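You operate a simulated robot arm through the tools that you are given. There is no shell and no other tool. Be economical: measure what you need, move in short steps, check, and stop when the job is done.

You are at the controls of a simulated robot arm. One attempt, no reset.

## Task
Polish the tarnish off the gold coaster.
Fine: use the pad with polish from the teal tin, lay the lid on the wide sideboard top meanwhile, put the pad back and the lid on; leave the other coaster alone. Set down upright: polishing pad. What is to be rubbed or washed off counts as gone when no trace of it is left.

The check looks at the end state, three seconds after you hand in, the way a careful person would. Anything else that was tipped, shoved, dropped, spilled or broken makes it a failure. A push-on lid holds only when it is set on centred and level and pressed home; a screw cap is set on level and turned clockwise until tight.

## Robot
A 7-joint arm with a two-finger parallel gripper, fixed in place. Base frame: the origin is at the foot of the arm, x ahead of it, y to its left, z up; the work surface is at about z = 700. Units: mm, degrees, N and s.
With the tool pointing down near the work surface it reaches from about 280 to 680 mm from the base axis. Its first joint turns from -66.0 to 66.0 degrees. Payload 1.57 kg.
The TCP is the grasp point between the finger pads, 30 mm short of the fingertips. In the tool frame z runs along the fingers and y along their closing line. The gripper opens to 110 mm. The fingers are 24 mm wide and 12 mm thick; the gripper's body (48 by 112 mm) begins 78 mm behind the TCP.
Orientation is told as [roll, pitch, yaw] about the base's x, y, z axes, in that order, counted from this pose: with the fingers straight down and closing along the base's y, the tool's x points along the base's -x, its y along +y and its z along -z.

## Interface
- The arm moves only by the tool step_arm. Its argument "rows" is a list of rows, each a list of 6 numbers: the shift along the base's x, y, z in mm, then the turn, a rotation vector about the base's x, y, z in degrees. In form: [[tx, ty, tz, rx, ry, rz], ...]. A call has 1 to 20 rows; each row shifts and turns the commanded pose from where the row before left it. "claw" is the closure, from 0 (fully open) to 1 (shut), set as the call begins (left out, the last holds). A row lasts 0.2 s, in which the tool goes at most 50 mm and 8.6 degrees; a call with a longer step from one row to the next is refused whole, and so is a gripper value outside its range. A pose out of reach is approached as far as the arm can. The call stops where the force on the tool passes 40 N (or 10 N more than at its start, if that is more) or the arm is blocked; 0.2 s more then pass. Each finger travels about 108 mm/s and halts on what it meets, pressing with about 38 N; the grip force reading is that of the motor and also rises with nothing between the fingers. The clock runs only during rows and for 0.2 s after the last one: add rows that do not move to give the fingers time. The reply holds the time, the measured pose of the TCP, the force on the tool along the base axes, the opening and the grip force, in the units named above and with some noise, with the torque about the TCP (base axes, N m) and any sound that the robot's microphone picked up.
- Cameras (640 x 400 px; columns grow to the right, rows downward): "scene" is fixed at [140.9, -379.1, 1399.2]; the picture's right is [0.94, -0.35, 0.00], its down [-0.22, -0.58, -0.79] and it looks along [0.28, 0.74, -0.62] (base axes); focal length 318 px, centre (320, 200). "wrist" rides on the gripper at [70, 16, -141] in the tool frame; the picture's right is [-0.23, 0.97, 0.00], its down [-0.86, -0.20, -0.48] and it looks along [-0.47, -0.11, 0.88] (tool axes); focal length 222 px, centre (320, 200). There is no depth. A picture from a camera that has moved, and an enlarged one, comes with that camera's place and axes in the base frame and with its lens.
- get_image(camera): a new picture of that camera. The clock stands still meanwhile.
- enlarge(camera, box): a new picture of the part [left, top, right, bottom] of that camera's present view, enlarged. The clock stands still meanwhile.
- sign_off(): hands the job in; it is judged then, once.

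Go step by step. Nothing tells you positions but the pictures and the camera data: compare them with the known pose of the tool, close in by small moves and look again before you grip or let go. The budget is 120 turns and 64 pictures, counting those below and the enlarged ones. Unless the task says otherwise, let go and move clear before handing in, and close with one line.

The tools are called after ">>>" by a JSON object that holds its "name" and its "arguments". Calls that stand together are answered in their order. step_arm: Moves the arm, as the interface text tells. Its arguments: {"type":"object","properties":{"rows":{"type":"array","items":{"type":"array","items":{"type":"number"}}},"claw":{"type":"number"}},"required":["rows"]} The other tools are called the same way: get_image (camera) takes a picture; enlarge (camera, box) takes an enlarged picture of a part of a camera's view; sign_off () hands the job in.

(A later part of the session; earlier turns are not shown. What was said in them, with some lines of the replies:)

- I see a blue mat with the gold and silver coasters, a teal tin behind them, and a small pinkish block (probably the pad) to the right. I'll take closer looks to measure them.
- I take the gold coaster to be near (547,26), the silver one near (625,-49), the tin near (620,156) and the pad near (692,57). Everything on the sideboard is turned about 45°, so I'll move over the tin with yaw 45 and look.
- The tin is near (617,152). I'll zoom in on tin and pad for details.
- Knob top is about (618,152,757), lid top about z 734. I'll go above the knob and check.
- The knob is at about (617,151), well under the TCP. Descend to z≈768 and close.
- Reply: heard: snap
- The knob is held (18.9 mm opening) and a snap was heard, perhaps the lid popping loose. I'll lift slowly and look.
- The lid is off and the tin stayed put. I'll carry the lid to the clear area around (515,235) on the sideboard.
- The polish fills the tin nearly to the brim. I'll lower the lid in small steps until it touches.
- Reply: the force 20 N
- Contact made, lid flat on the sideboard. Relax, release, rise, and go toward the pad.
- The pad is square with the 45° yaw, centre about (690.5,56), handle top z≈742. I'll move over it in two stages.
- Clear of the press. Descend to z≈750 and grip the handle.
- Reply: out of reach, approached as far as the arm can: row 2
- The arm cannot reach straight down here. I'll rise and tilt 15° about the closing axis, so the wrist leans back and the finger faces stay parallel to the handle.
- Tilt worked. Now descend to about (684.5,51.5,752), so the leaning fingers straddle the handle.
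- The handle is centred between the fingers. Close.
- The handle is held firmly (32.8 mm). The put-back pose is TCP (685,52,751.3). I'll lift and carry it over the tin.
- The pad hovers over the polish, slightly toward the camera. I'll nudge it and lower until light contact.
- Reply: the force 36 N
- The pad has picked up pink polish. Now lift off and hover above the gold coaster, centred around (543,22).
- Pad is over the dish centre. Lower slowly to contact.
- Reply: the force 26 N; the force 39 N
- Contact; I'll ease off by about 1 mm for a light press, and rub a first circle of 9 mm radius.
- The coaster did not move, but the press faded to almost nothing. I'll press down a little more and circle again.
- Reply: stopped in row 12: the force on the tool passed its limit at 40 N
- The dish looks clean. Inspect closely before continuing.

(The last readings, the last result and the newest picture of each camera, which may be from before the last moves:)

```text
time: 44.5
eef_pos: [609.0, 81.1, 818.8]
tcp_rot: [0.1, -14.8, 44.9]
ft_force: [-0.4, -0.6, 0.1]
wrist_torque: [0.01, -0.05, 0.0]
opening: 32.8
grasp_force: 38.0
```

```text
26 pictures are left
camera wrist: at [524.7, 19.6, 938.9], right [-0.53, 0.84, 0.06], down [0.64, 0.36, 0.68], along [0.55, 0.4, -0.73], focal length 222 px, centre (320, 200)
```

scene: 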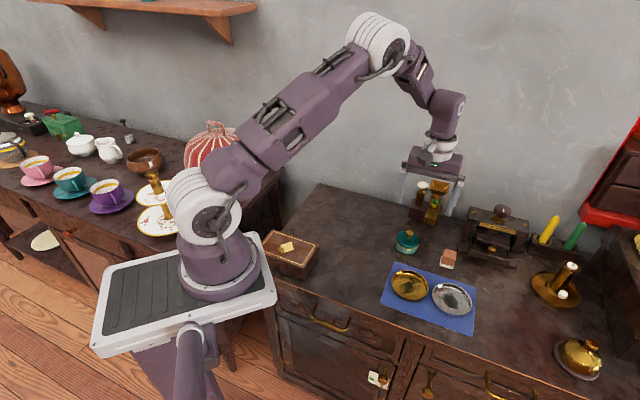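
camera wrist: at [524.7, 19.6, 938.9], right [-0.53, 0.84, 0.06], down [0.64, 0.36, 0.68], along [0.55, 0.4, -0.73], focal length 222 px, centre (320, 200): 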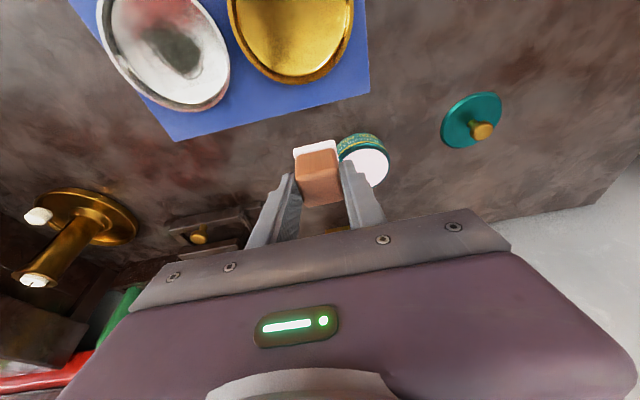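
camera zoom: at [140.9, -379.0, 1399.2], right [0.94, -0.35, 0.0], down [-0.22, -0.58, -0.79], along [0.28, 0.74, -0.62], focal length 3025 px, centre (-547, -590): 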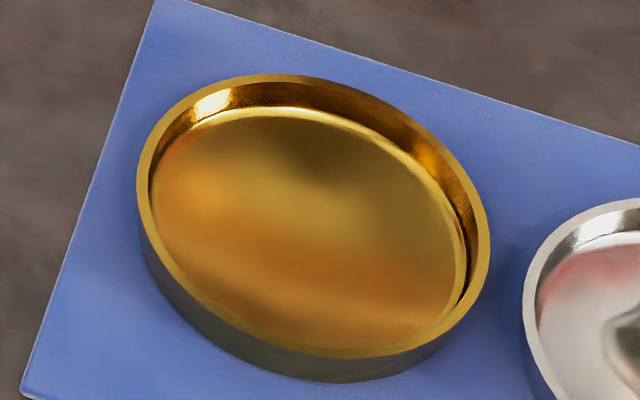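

>>> {"name": "enlarge", "arguments": {"camera": "wrist", "box": [220, 0, 370, 100]}}

```text
4.00 times, centred on (295, 50) of wrist
camera zoom: at [524.7, 19.6, 938.9], right [-0.53, 0.84, 0.06], down [0.64, 0.36, 0.68], along [0.55, 0.4, -0.73], focal length 888 px, centre (420, 800)
```

zoom: 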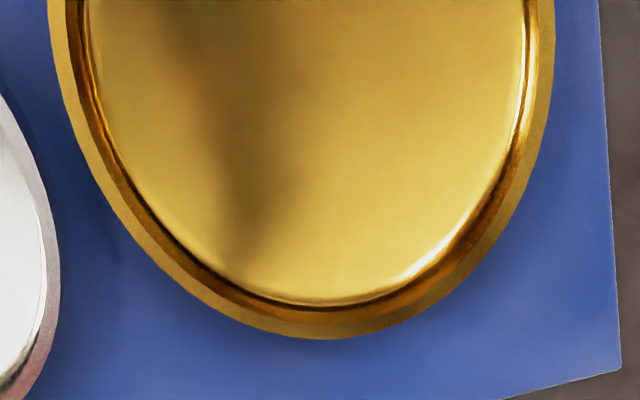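

The soft dark streaks look like arm reflections. I'll carry the pad to above its home spot, which changes the reflections, and look again.

>>> {"name": "step_arm", "arguments": {"rows": [[38, -14.5, 0, 0, 0, 0], [38, -14.6, 0, 0, 0, 0], [0, 0, -30, 0, 0, 0], [0, 0, -25, 0, 0, 0], [0, 0, 0, 0, 0, 0]]}}

>>> {"name": "enlarge", "arguments": {"camera": "scene", "box": [386, 262, 436, 304]}}

>>> {"name": "enlarge", "arguments": {"camera": "scene", "box": [400, 200, 480, 280]}}

```text
time: 45.7
eef_pos: [687.9, 50.9, 762.8]
tcp_rot: [0.1, -14.7, 45.0]
ft_force: [0.8, 0.6, -0.3]
wrist_torque: [-0.01, -0.02, 0.02]
opening: 33.0
grasp_force: 38.2
```

```text
9.52 times, centred on (411, 283) of scene
camera zoom: at [140.9, -379.1, 1399.2], right [0.94, -0.35, 0.0], down [-0.22, -0.58, -0.79], along [0.28, 0.74, -0.62], focal length 3025 px, centre (-547, -590)
```

zoom: 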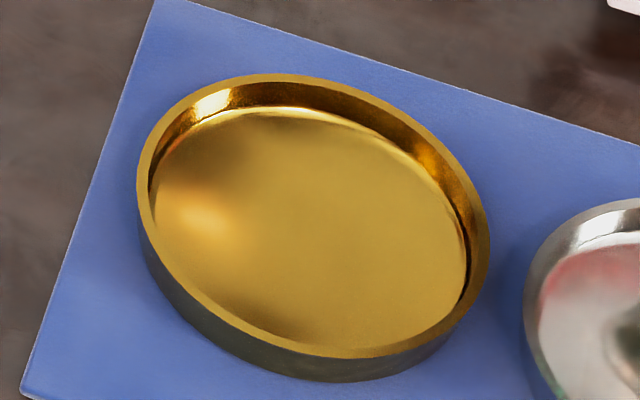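

```text
5.00 times, centred on (440, 240) of scene
camera zoom: at [140.9, -379.1, 1399.2], right [0.94, -0.35, 0.0], down [-0.22, -0.58, -0.79], along [0.28, 0.74, -0.62], focal length 1588 px, centre (-280, 0)
```

zoom: 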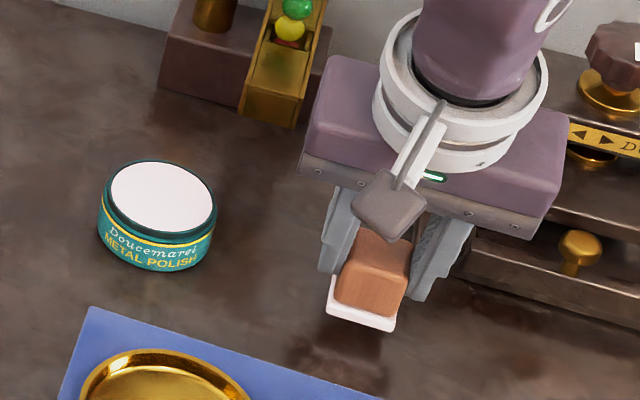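

The dark patches moved with the arm, so they are only reflections and the gold is clean. Now set the pad down on its spot.

>>> {"name": "step_arm", "arguments": {"rows": [[-3, 1, 0, 0, -0.2, 0], [0, 0, -7, 0, 0, 0], [0, 0, 0, 0, 0, 0]]}}

>>> {"name": "step_arm", "arguments": {"rows": [[0, 0, -2, 0, 0, 0], [0, 0, 0, 0, 0, 0]]}}

>>> {"name": "step_arm", "arguments": {"rows": [[0, 0, -1.2, 0, 0, 0], [0, 0, 0, 0, 0, 0]]}}

```text
time: 46.5
eef_pos: [683.3, 52.2, 756.3]
tcp_rot: [-0.1, -15.1, 44.9]
ft_force: [-0.1, -0.8, 0.4]
wrist_torque: [0.03, 0.02, 0.02]
opening: 32.8
grasp_force: 38.1
```

```text
time: 47.1
eef_pos: [683.3, 51.5, 753.8]
tcp_rot: [-0.1, -15.0, 45.0]
ft_force: [0.3, 0.2, 0.1]
wrist_torque: [0.0, 0.03, 0.03]
opening: 32.9
grasp_force: 38.1
```

```text
time: 47.7
eef_pos: [683.3, 51.2, 752.3]
tcp_rot: [-0.1, -15.0, 45.1]
ft_force: [-0.2, 0.4, -0.7]
wrist_torque: [0.0, -0.02, -0.02]
opening: 32.7
grasp_force: 38.2
```

>>> {"name": "step_arm", "arguments": {"rows": [[0.8, 0.5, -1.2, 0, 0, 0], [0, 0, 0, 0, 0, 0]]}}

>>> {"name": "step_arm", "arguments": {"rows": [[0, 0, -0.8, 0, 0, 0], [0, 0, 0, 0, 0, 0]]}}

```text
time: 48.3
eef_pos: [682.7, 53.1, 750.4]
tcp_rot: [-0.1, -14.9, 45.0]
ft_force: [-0.1, -0.6, 0.0]
wrist_torque: [0.01, 0.03, 0.0]
opening: 32.6
grasp_force: 37.8
```

```text
time: 48.9
eef_pos: [684.1, 50.6, 750.9]
tcp_rot: [0.0, -15.0, 45.0]
ft_force: [-0.5, 0.0, -0.1]
wrist_torque: [0.01, -0.01, 0.01]
opening: 32.7
grasp_force: 38.3
```

>>> {"name": "step_arm", "arguments": {"rows": [[0, 0, -0.8, 0, 0, 0], [0, 0, 0, 0, 0, 0]]}}

>>> {"name": "step_arm", "arguments": {"rows": [[0, 0, -0.6, 0, 0, 0], [0, 0, 0, 0, 0, 0]]}}

>>> {"name": "enlarge", "arguments": {"camera": "scene", "box": [424, 238, 472, 278]}}

```text
time: 49.5
eef_pos: [683.7, 52.7, 749.9]
tcp_rot: [-0.1, -15.0, 45.0]
ft_force: [0.8, -0.2, 0.5]
wrist_torque: [0.0, -0.02, -0.01]
opening: 32.8
grasp_force: 38.3
```

```text
time: 50.1
eef_pos: [684.1, 51.9, 749.7]
tcp_rot: [-0.1, -14.9, 45.0]
ft_force: [-1.8, -0.9, 7.8]
wrist_torque: [0.06, 0.1, 0.03]
opening: 32.8
grasp_force: 38.2
```

```text
10.00 times, centred on (448, 258) of scene
camera zoom: at [140.7, -379.1, 1399.2], right [0.94, -0.35, 0.0], down [-0.22, -0.58, -0.79], along [0.28, 0.74, -0.62], focal length 3176 px, centre (-960, -380)
```

zoom: 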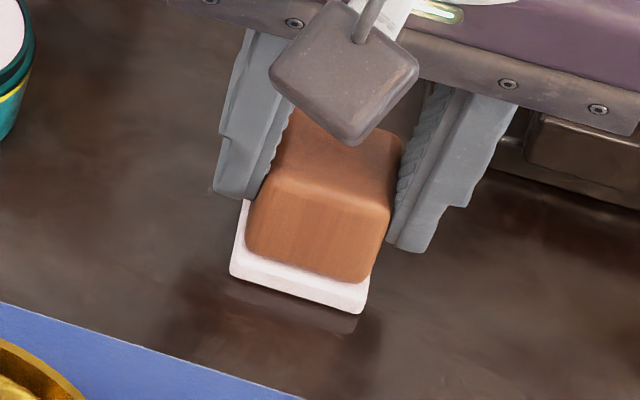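

Touching down in its original place. Open and retreat along the tool axis.

>>> {"name": "step_arm", "arguments": {"rows": [[0, 0, 0, 0, 0, 0], [0, 0, 0, 0, 0, 0], [-4, -4, 21, 0, 0, 0], [-6, -6, 32, 0, 0, 0], [0, 0, 30, 0, 0, 0], [0, 0, 0, 0, 0, 0]], "claw": 0.5}}

>>> {"name": "enlarge", "arguments": {"camera": "scene", "box": [424, 238, 472, 278]}}

```text
time: 51.5
eef_pos: [672.9, 43.7, 832.9]
tcp_rot: [0.0, -15.0, 45.0]
ft_force: [-0.2, -0.2, 0.1]
wrist_torque: [-0.02, 0.05, -0.03]
opening: 55.0
grasp_force: 0.0
```

```text
10.00 times, centred on (448, 258) of scene
camera zoom: at [140.9, -379.1, 1399.2], right [0.94, -0.35, 0.0], down [-0.22, -0.58, -0.79], along [0.28, 0.74, -0.62], focal length 3176 px, centre (-960, -380)
```

zoom: 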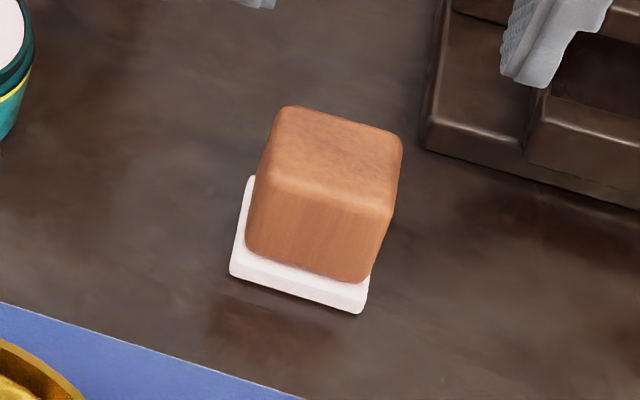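

Pad stands upright in place. Now untilt and go back above the lid at (516,236).

>>> {"name": "step_arm", "arguments": {"rows": [[0, 0, 10, -5.3, 5.3, 0], [0, 0, 0, -5.3, 5.3, 0], [-26, 32, 0, 0, 0, 0], [-26, 32, 0, 0, 0, 0], [-26, 32, 0, 0, 0, 0], [-26, 32, 0, 0, 0, 0], [-26, 32, 0, 0, 0, 0], [-26.7, 32.4, 0, 0, 0, 0], [0, 0, -40, 0, 0, 0], [0, 0, -25, 0, 0, 0], [0, 0, 0, 0, 0, 0]]}}

>>> {"name": "get_image", "arguments": {"camera": "wrist"}}

>>> {"name": "enlarge", "arguments": {"camera": "scene", "box": [320, 190, 448, 270]}}

```text
time: 53.9
eef_pos: [517.6, 235.0, 776.7]
tcp_rot: [-0.1, -0.1, 45.0]
ft_force: [-0.2, 0.2, 0.5]
wrist_torque: [-0.03, -0.01, 0.01]
opening: 55.0
grasp_force: 0.0
```

```text
20 pictures are left
camera wrist: at [457.0, 198.5, 918.6], right [-0.53, 0.85, 0.0], down [0.75, 0.46, 0.48], along [0.41, 0.25, -0.88], focal length 222 px, centre (320, 200)
```

wrist: 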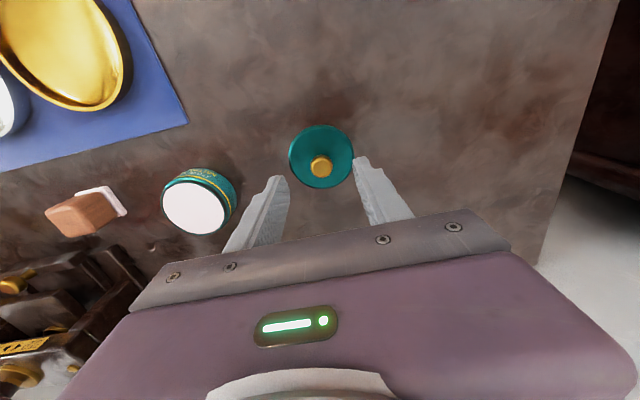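

```text
5.00 times, centred on (384, 230) of scene
camera zoom: at [140.9, -379.1, 1399.2], right [0.94, -0.35, 0.0], down [-0.22, -0.58, -0.79], along [0.28, 0.74, -0.62], focal length 1588 px, centre (0, 50)
```

zoom: 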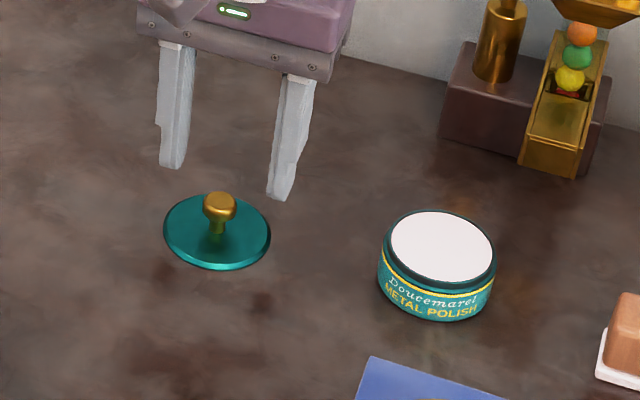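

The knob is centred under the gripper. I'll descend to just above the earlier grip height.

>>> {"name": "step_arm", "arguments": {"rows": [[0, 0, -20, 0, 0, 0], [0, 0, -17, 0, 0, 0], [0, 0, 0, 0, 0, 0]]}}

>>> {"name": "step_arm", "arguments": {"rows": [[0, 0, 0, 0, 0, 0]]}}

>>> {"name": "step_arm", "arguments": {"rows": [[0, 0, 0, 0, 0, 0]]}}

```text
time: 54.7
eef_pos: [516.8, 235.6, 739.0]
tcp_rot: [-0.1, 0.1, 45.0]
ft_force: [0.2, -0.2, 0.3]
wrist_torque: [-0.01, -0.03, -0.02]
opening: 55.2
grasp_force: 0.0
```

```text
time: 55.1
eef_pos: [516.5, 234.8, 740.2]
tcp_rot: [-0.1, -0.1, 45.0]
ft_force: [-0.4, -0.9, -0.7]
wrist_torque: [-0.02, 0.01, 0.0]
opening: 55.0
grasp_force: 0.0
```

```text
time: 55.5
eef_pos: [517.4, 235.4, 739.7]
tcp_rot: [-0.1, -0.1, 45.0]
ft_force: [0.2, -0.5, -0.8]
wrist_torque: [-0.01, 0.03, 0.03]
opening: 55.0
grasp_force: 0.0
```

>>> {"name": "step_arm", "arguments": {"rows": [[-0.7, 0.8, -1.3, 0, 0, 0], [0, 0, 0, 0, 0, 0]]}}

>>> {"name": "step_arm", "arguments": {"rows": [[0, 0, 0, 0, 0, 0], [0, 0, 0, 0, 0, 0], [0, 0, 0, 0, 0, 0]], "claw": 1}}

>>> {"name": "step_arm", "arguments": {"rows": [[0, 0, 15, 0, 0, 0], [0, 0, 35, 0, 0, 0], [0, 0, 35, 0, 0, 0], [25.5, -21.2, 0, 0, 0, 0], [25.5, -21.2, 0, 0, 0, 0], [25.5, -21.3, 0, 0, 0, 0], [25.5, -21.3, 0, 0, 0, 0], [0, 0, -20, 0, 0, 0], [0, 0, -15, 0, 0, 0], [0, 0, 0, 0, 0, 0]]}}

>>> {"name": "enlarge", "arguments": {"camera": "scene", "box": [365, 200, 445, 260]}}

>>> {"name": "enlarge", "arguments": {"camera": "wrist", "box": [240, 90, 400, 210]}}

```text
time: 56.1
eef_pos: [515.5, 235.0, 739.2]
tcp_rot: [-0.1, 0.0, 45.0]
ft_force: [0.3, -0.1, 0.0]
wrist_torque: [-0.04, 0.01, -0.02]
opening: 55.2
grasp_force: 0.1
```

```text
time: 56.9
eef_pos: [516.4, 236.1, 738.4]
tcp_rot: [-0.1, 0.1, 45.1]
ft_force: [-0.4, 0.8, -0.2]
wrist_torque: [0.03, 0.01, 0.0]
opening: 19.2
grasp_force: 33.7
```

```text
time: 59.1
eef_pos: [617.7, 150.1, 787.4]
tcp_rot: [-0.2, 0.1, 45.0]
ft_force: [-0.9, -0.4, -0.9]
wrist_torque: [-0.03, -0.01, -0.01]
opening: 18.8
grasp_force: 33.6
```

```text
6.67 times, centred on (405, 230) of scene
camera zoom: at [140.9, -379.1, 1399.2], right [0.94, -0.35, 0.0], down [-0.22, -0.58, -0.79], along [0.28, 0.74, -0.62], focal length 2118 px, centre (-247, 0)
```

zoom: 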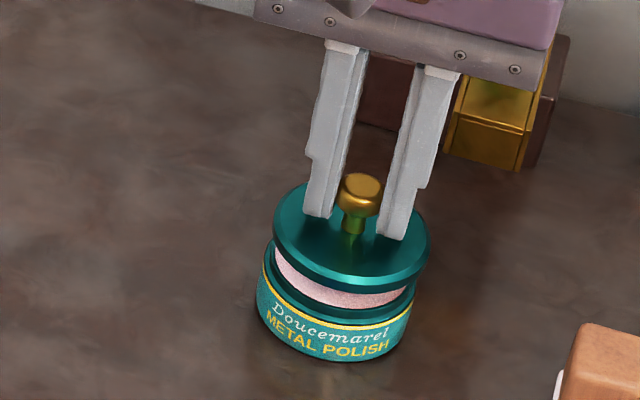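

```text
3.33 times, centred on (320, 150) of wrist
camera zoom: at [558.3, 113.8, 930.6], right [-0.53, 0.85, 0.0], down [0.75, 0.46, 0.48], along [0.41, 0.25, -0.88], focal length 740 px, centre (320, 367)
```

zoom: 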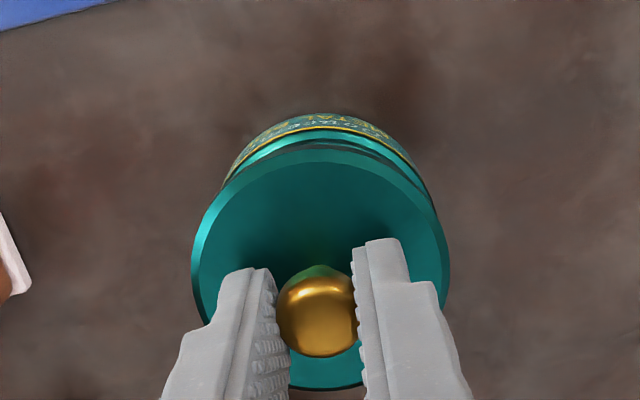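

Lid lines up with the tin as it did right after removal. Lower to seat it.

>>> {"name": "step_arm", "arguments": {"rows": [[0, 0, -8, 0, 0, 0], [0, 0, -5, 0, 0, 0], [0, 0, -2, 0, 0, 0], [0, 0, 0, 0, 0, 0]]}}

>>> {"name": "step_arm", "arguments": {"rows": [[0, 0, -1.2, 0, 0, 0], [0, 0, 0, 0, 0, 0]]}}

>>> {"name": "step_arm", "arguments": {"rows": [[0, 0, -1.2, 0, 0, 0], [0, 0, 0, 0, 0, 0]]}}

```text
time: 60.1
eef_pos: [617.7, 151.6, 772.6]
tcp_rot: [-0.2, 0.0, 45.0]
ft_force: [-0.1, -0.8, 0.4]
wrist_torque: [-0.01, 0.01, -0.01]
opening: 18.9
grasp_force: 33.0
```

```text
time: 60.7
eef_pos: [617.4, 150.0, 772.2]
tcp_rot: [-0.2, 0.0, 45.0]
ft_force: [-0.1, -0.3, 0.1]
wrist_torque: [-0.02, 0.02, -0.01]
opening: 18.9
grasp_force: 33.2
```

```text
time: 61.3
eef_pos: [618.2, 150.4, 772.4]
tcp_rot: [-0.1, 0.1, 45.1]
ft_force: [0.4, 0.4, 0.1]
wrist_torque: [0.0, -0.03, 0.04]
opening: 19.0
grasp_force: 32.9
```

>>> {"name": "step_arm", "arguments": {"rows": [[0, 0, -1, 0, 0, 0], [0, 0, 0, 0, 0, 0]]}}

>>> {"name": "step_arm", "arguments": {"rows": [[0, 0, -1, 0, 0, 0], [0, 0, 0, 0, 0, 0]]}}

>>> {"name": "enlarge", "arguments": {"camera": "scene", "box": [381, 214, 429, 250]}}

```text
time: 61.9
eef_pos: [616.7, 151.1, 770.8]
tcp_rot: [0.0, 0.0, 45.0]
ft_force: [-0.2, -0.5, -1.4]
wrist_torque: [0.02, 0.04, 0.03]
opening: 19.2
grasp_force: 33.4
```

```text
time: 62.5
eef_pos: [617.8, 151.2, 771.0]
tcp_rot: [-0.2, -0.1, 45.0]
ft_force: [-7.6, 3.6, 18.9]
wrist_torque: [0.03, 0.29, -0.09]
opening: 18.9
grasp_force: 33.0
heard: snap
```

```text
11.11 times, centred on (405, 232) of scene
camera zoom: at [140.4, -379.1, 1399.2], right [0.94, -0.35, 0.0], down [-0.22, -0.58, -0.79], along [0.28, 0.74, -0.62], focal length 3529 px, centre (-624, -156)
```

zoom: 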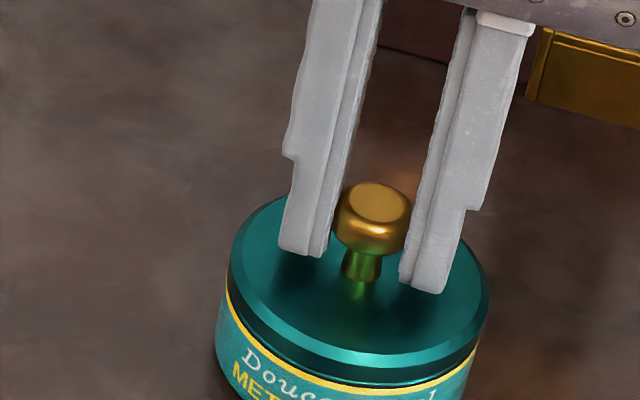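

A snap: the lid seated. I'll press a little more, then relax and release straight up.

>>> {"name": "step_arm", "arguments": {"rows": [[0.3, -0.2, -0.6, 0, 0, 0], [0, 0, 0, 0, 0, 0]]}}

>>> {"name": "step_arm", "arguments": {"rows": [[0, 0, 1.2, 0, 0, 0], [0, 0, 0, 0, 0, 0]]}}

>>> {"name": "enlarge", "arguments": {"camera": "scene", "box": [381, 220, 429, 256]}}

```text
time: 63.1
eef_pos: [618.7, 150.7, 770.3]
tcp_rot: [-0.1, -0.1, 45.0]
ft_force: [-16.6, 6.9, 39.7]
wrist_torque: [0.33, 0.56, -0.01]
opening: 19.0
grasp_force: 33.8
```

```text
time: 63.7
eef_pos: [617.6, 152.0, 769.3]
tcp_rot: [-0.2, -0.1, 45.0]
ft_force: [-4.7, 10.0, 17.4]
wrist_torque: [0.25, 0.1, -0.03]
opening: 19.1
grasp_force: 33.5
```

```text
11.11 times, centred on (405, 238) of scene
camera zoom: at [140.4, -378.9, 1399.2], right [0.94, -0.35, 0.0], down [-0.22, -0.58, -0.79], along [0.28, 0.74, -0.62], focal length 3529 px, centre (-624, -222)
```

zoom: 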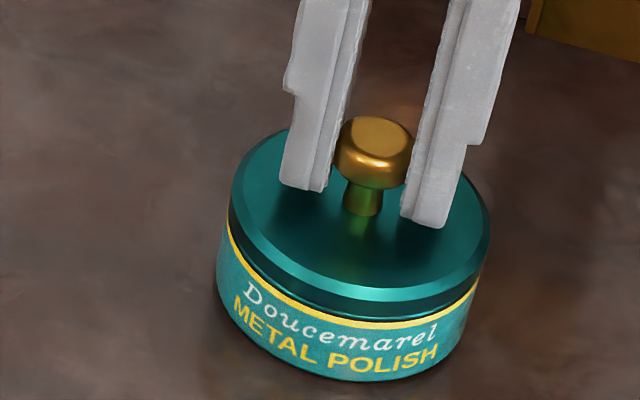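

>>> {"name": "step_arm", "arguments": {"rows": [[0, 0, 0.6, 0, 0, 0], [0, 0, 0, 0, 0, 0]]}}

>>> {"name": "step_arm", "arguments": {"rows": [[0, 0, 0, 0, 0, 0], [0, 0, 0, 0, 0, 0], [0, 0, 0, 0, 0, 0]], "claw": 0.5}}

>>> {"name": "step_arm", "arguments": {"rows": [[0, 0, 25, 0, 0, 0], [0, 0, 45, 0, 0, 0], [-20, 0, 45, 0, 0, 0], [-40, 0, 40, 0, 0, 0], [-40, 0, 30, 0, 0, 0], [0, 0, 0, 0, 0, 0]]}}

>>> {"name": "enlarge", "arguments": {"camera": "scene", "box": [381, 220, 429, 256]}}

>>> {"name": "enlarge", "arguments": {"camera": "scene", "box": [320, 190, 500, 340]}}

```text
time: 64.3
eef_pos: [618.1, 148.5, 769.4]
tcp_rot: [-0.1, 0.1, 44.9]
ft_force: [2.2, 1.5, 1.1]
wrist_torque: [0.21, -0.22, 0.01]
opening: 19.0
grasp_force: 33.0
```

```text
time: 65.1
eef_pos: [618.8, 149.7, 770.7]
tcp_rot: [-0.1, 0.0, 45.0]
ft_force: [0.1, -0.1, 0.3]
wrist_torque: [0.01, 0.0, -0.01]
opening: 55.0
grasp_force: 0.1
```

```text
refused: row 4 steps farther than a row can; nothing moved
```

```text
11.11 times, centred on (405, 238) of scene
camera zoom: at [140.9, -379.1, 1399.2], right [0.94, -0.35, 0.0], down [-0.22, -0.58, -0.79], along [0.28, 0.74, -0.62], focal length 3529 px, centre (-624, -222)
```

zoom: 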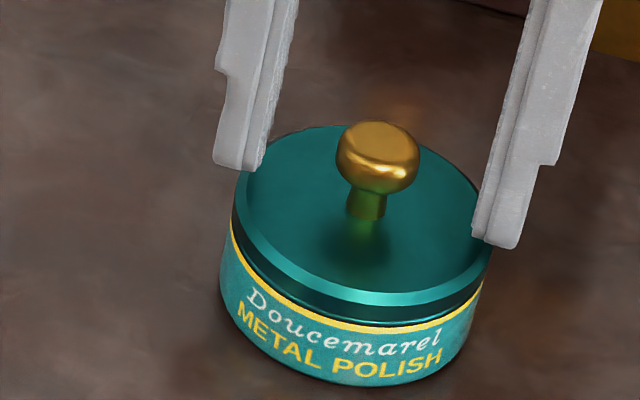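

```text
2.67 times, centred on (410, 265) of scene
camera zoom: at [140.9, -379.1, 1399.2], right [0.94, -0.35, 0.0], down [-0.22, -0.58, -0.79], along [0.28, 0.74, -0.62], focal length 847 px, centre (80, 27)
```

zoom: 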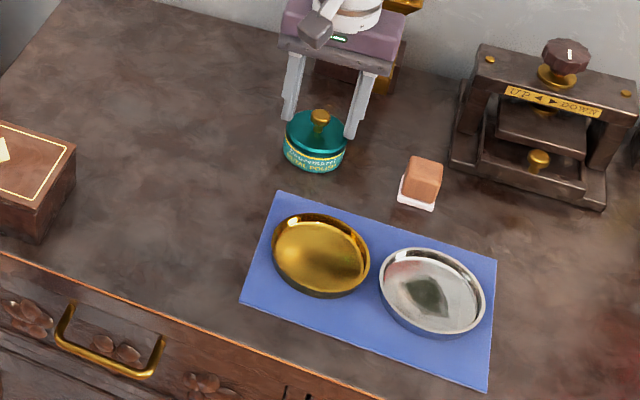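

The lid sits level and centred. The retreat was refused for one long row, so I'll repeat it with shorter steps.

>>> {"name": "step_arm", "arguments": {"rows": [[0, 0, 25, 0, 0, 0], [0, 0, 40, 0, 0, 0], [-20, 0, 40, 0, 0, 0], [-30, 0, 35, 0, 0, 0], [-35, 0, 30, 0, 0, 0], [-35, 0, 30, 0, 0, 0], [0, 0, 0, 0, 0, 0]]}}

>>> {"name": "enlarge", "arguments": {"camera": "scene", "box": [381, 220, 429, 256]}}

>>> {"name": "enlarge", "arguments": {"camera": "scene", "box": [380, 255, 480, 330]}}

>>> {"name": "get_image", "arguments": {"camera": "wrist"}}

```text
time: 66.7
eef_pos: [497.3, 151.0, 970.0]
tcp_rot: [-0.1, 0.0, 45.0]
ft_force: [-0.1, -0.3, -0.3]
wrist_torque: [0.02, 0.02, 0.01]
opening: 54.8
grasp_force: 0.0
```

```text
11.11 times, centred on (405, 238) of scene
camera zoom: at [140.9, -379.1, 1399.2], right [0.94, -0.35, 0.0], down [-0.22, -0.58, -0.79], along [0.28, 0.74, -0.62], focal length 3529 px, centre (-624, -222)
```

zoom: 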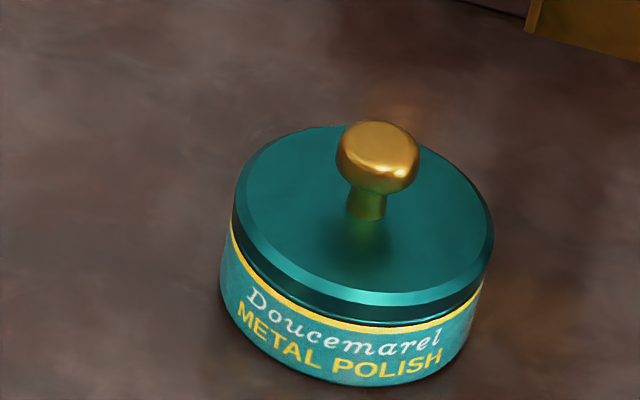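

```text
5.33 times, centred on (430, 292) of scene
camera zoom: at [140.9, -379.1, 1399.2], right [0.94, -0.35, 0.0], down [-0.22, -0.58, -0.79], along [0.28, 0.74, -0.62], focal length 1694 px, centre (-267, -293)
```

zoom: 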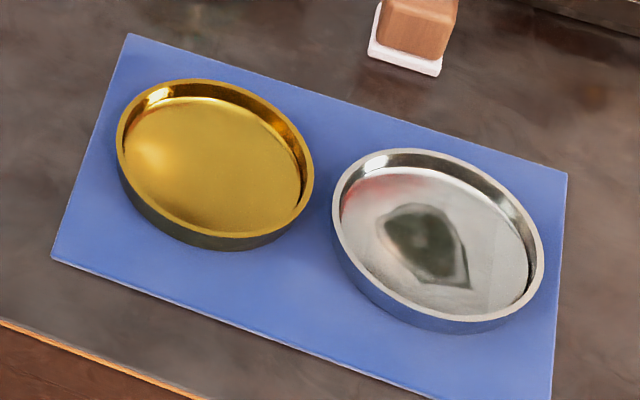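

```text
10 pictures are left
camera wrist: at [437.5, 114.4, 1113.0], right [-0.53, 0.85, 0.0], down [0.75, 0.46, 0.48], along [0.41, 0.25, -0.88], focal length 222 px, centre (320, 200)
```

wrist: 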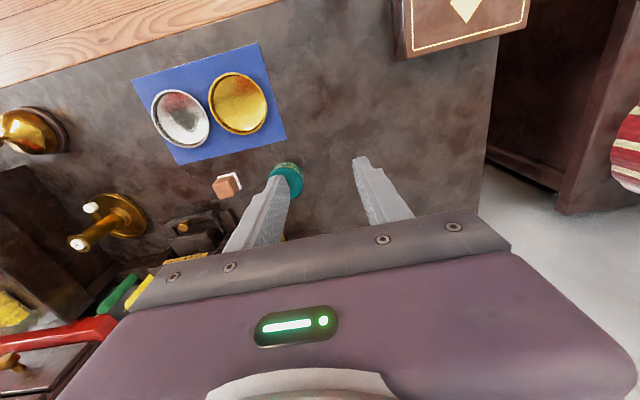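

Everything is in place: the gold coaster is clean, the lid is at its original height, the pad is upright in its spot, and the silver coaster is untouched. Handing in.

>>> {"name": "sign_off", "arguments": {}}

```text
The job is handed in.
```

The gold coaster is polished clean, the pad is back upright in its place, the lid is pressed home on the teal tin, and the silver coaster was not touched.
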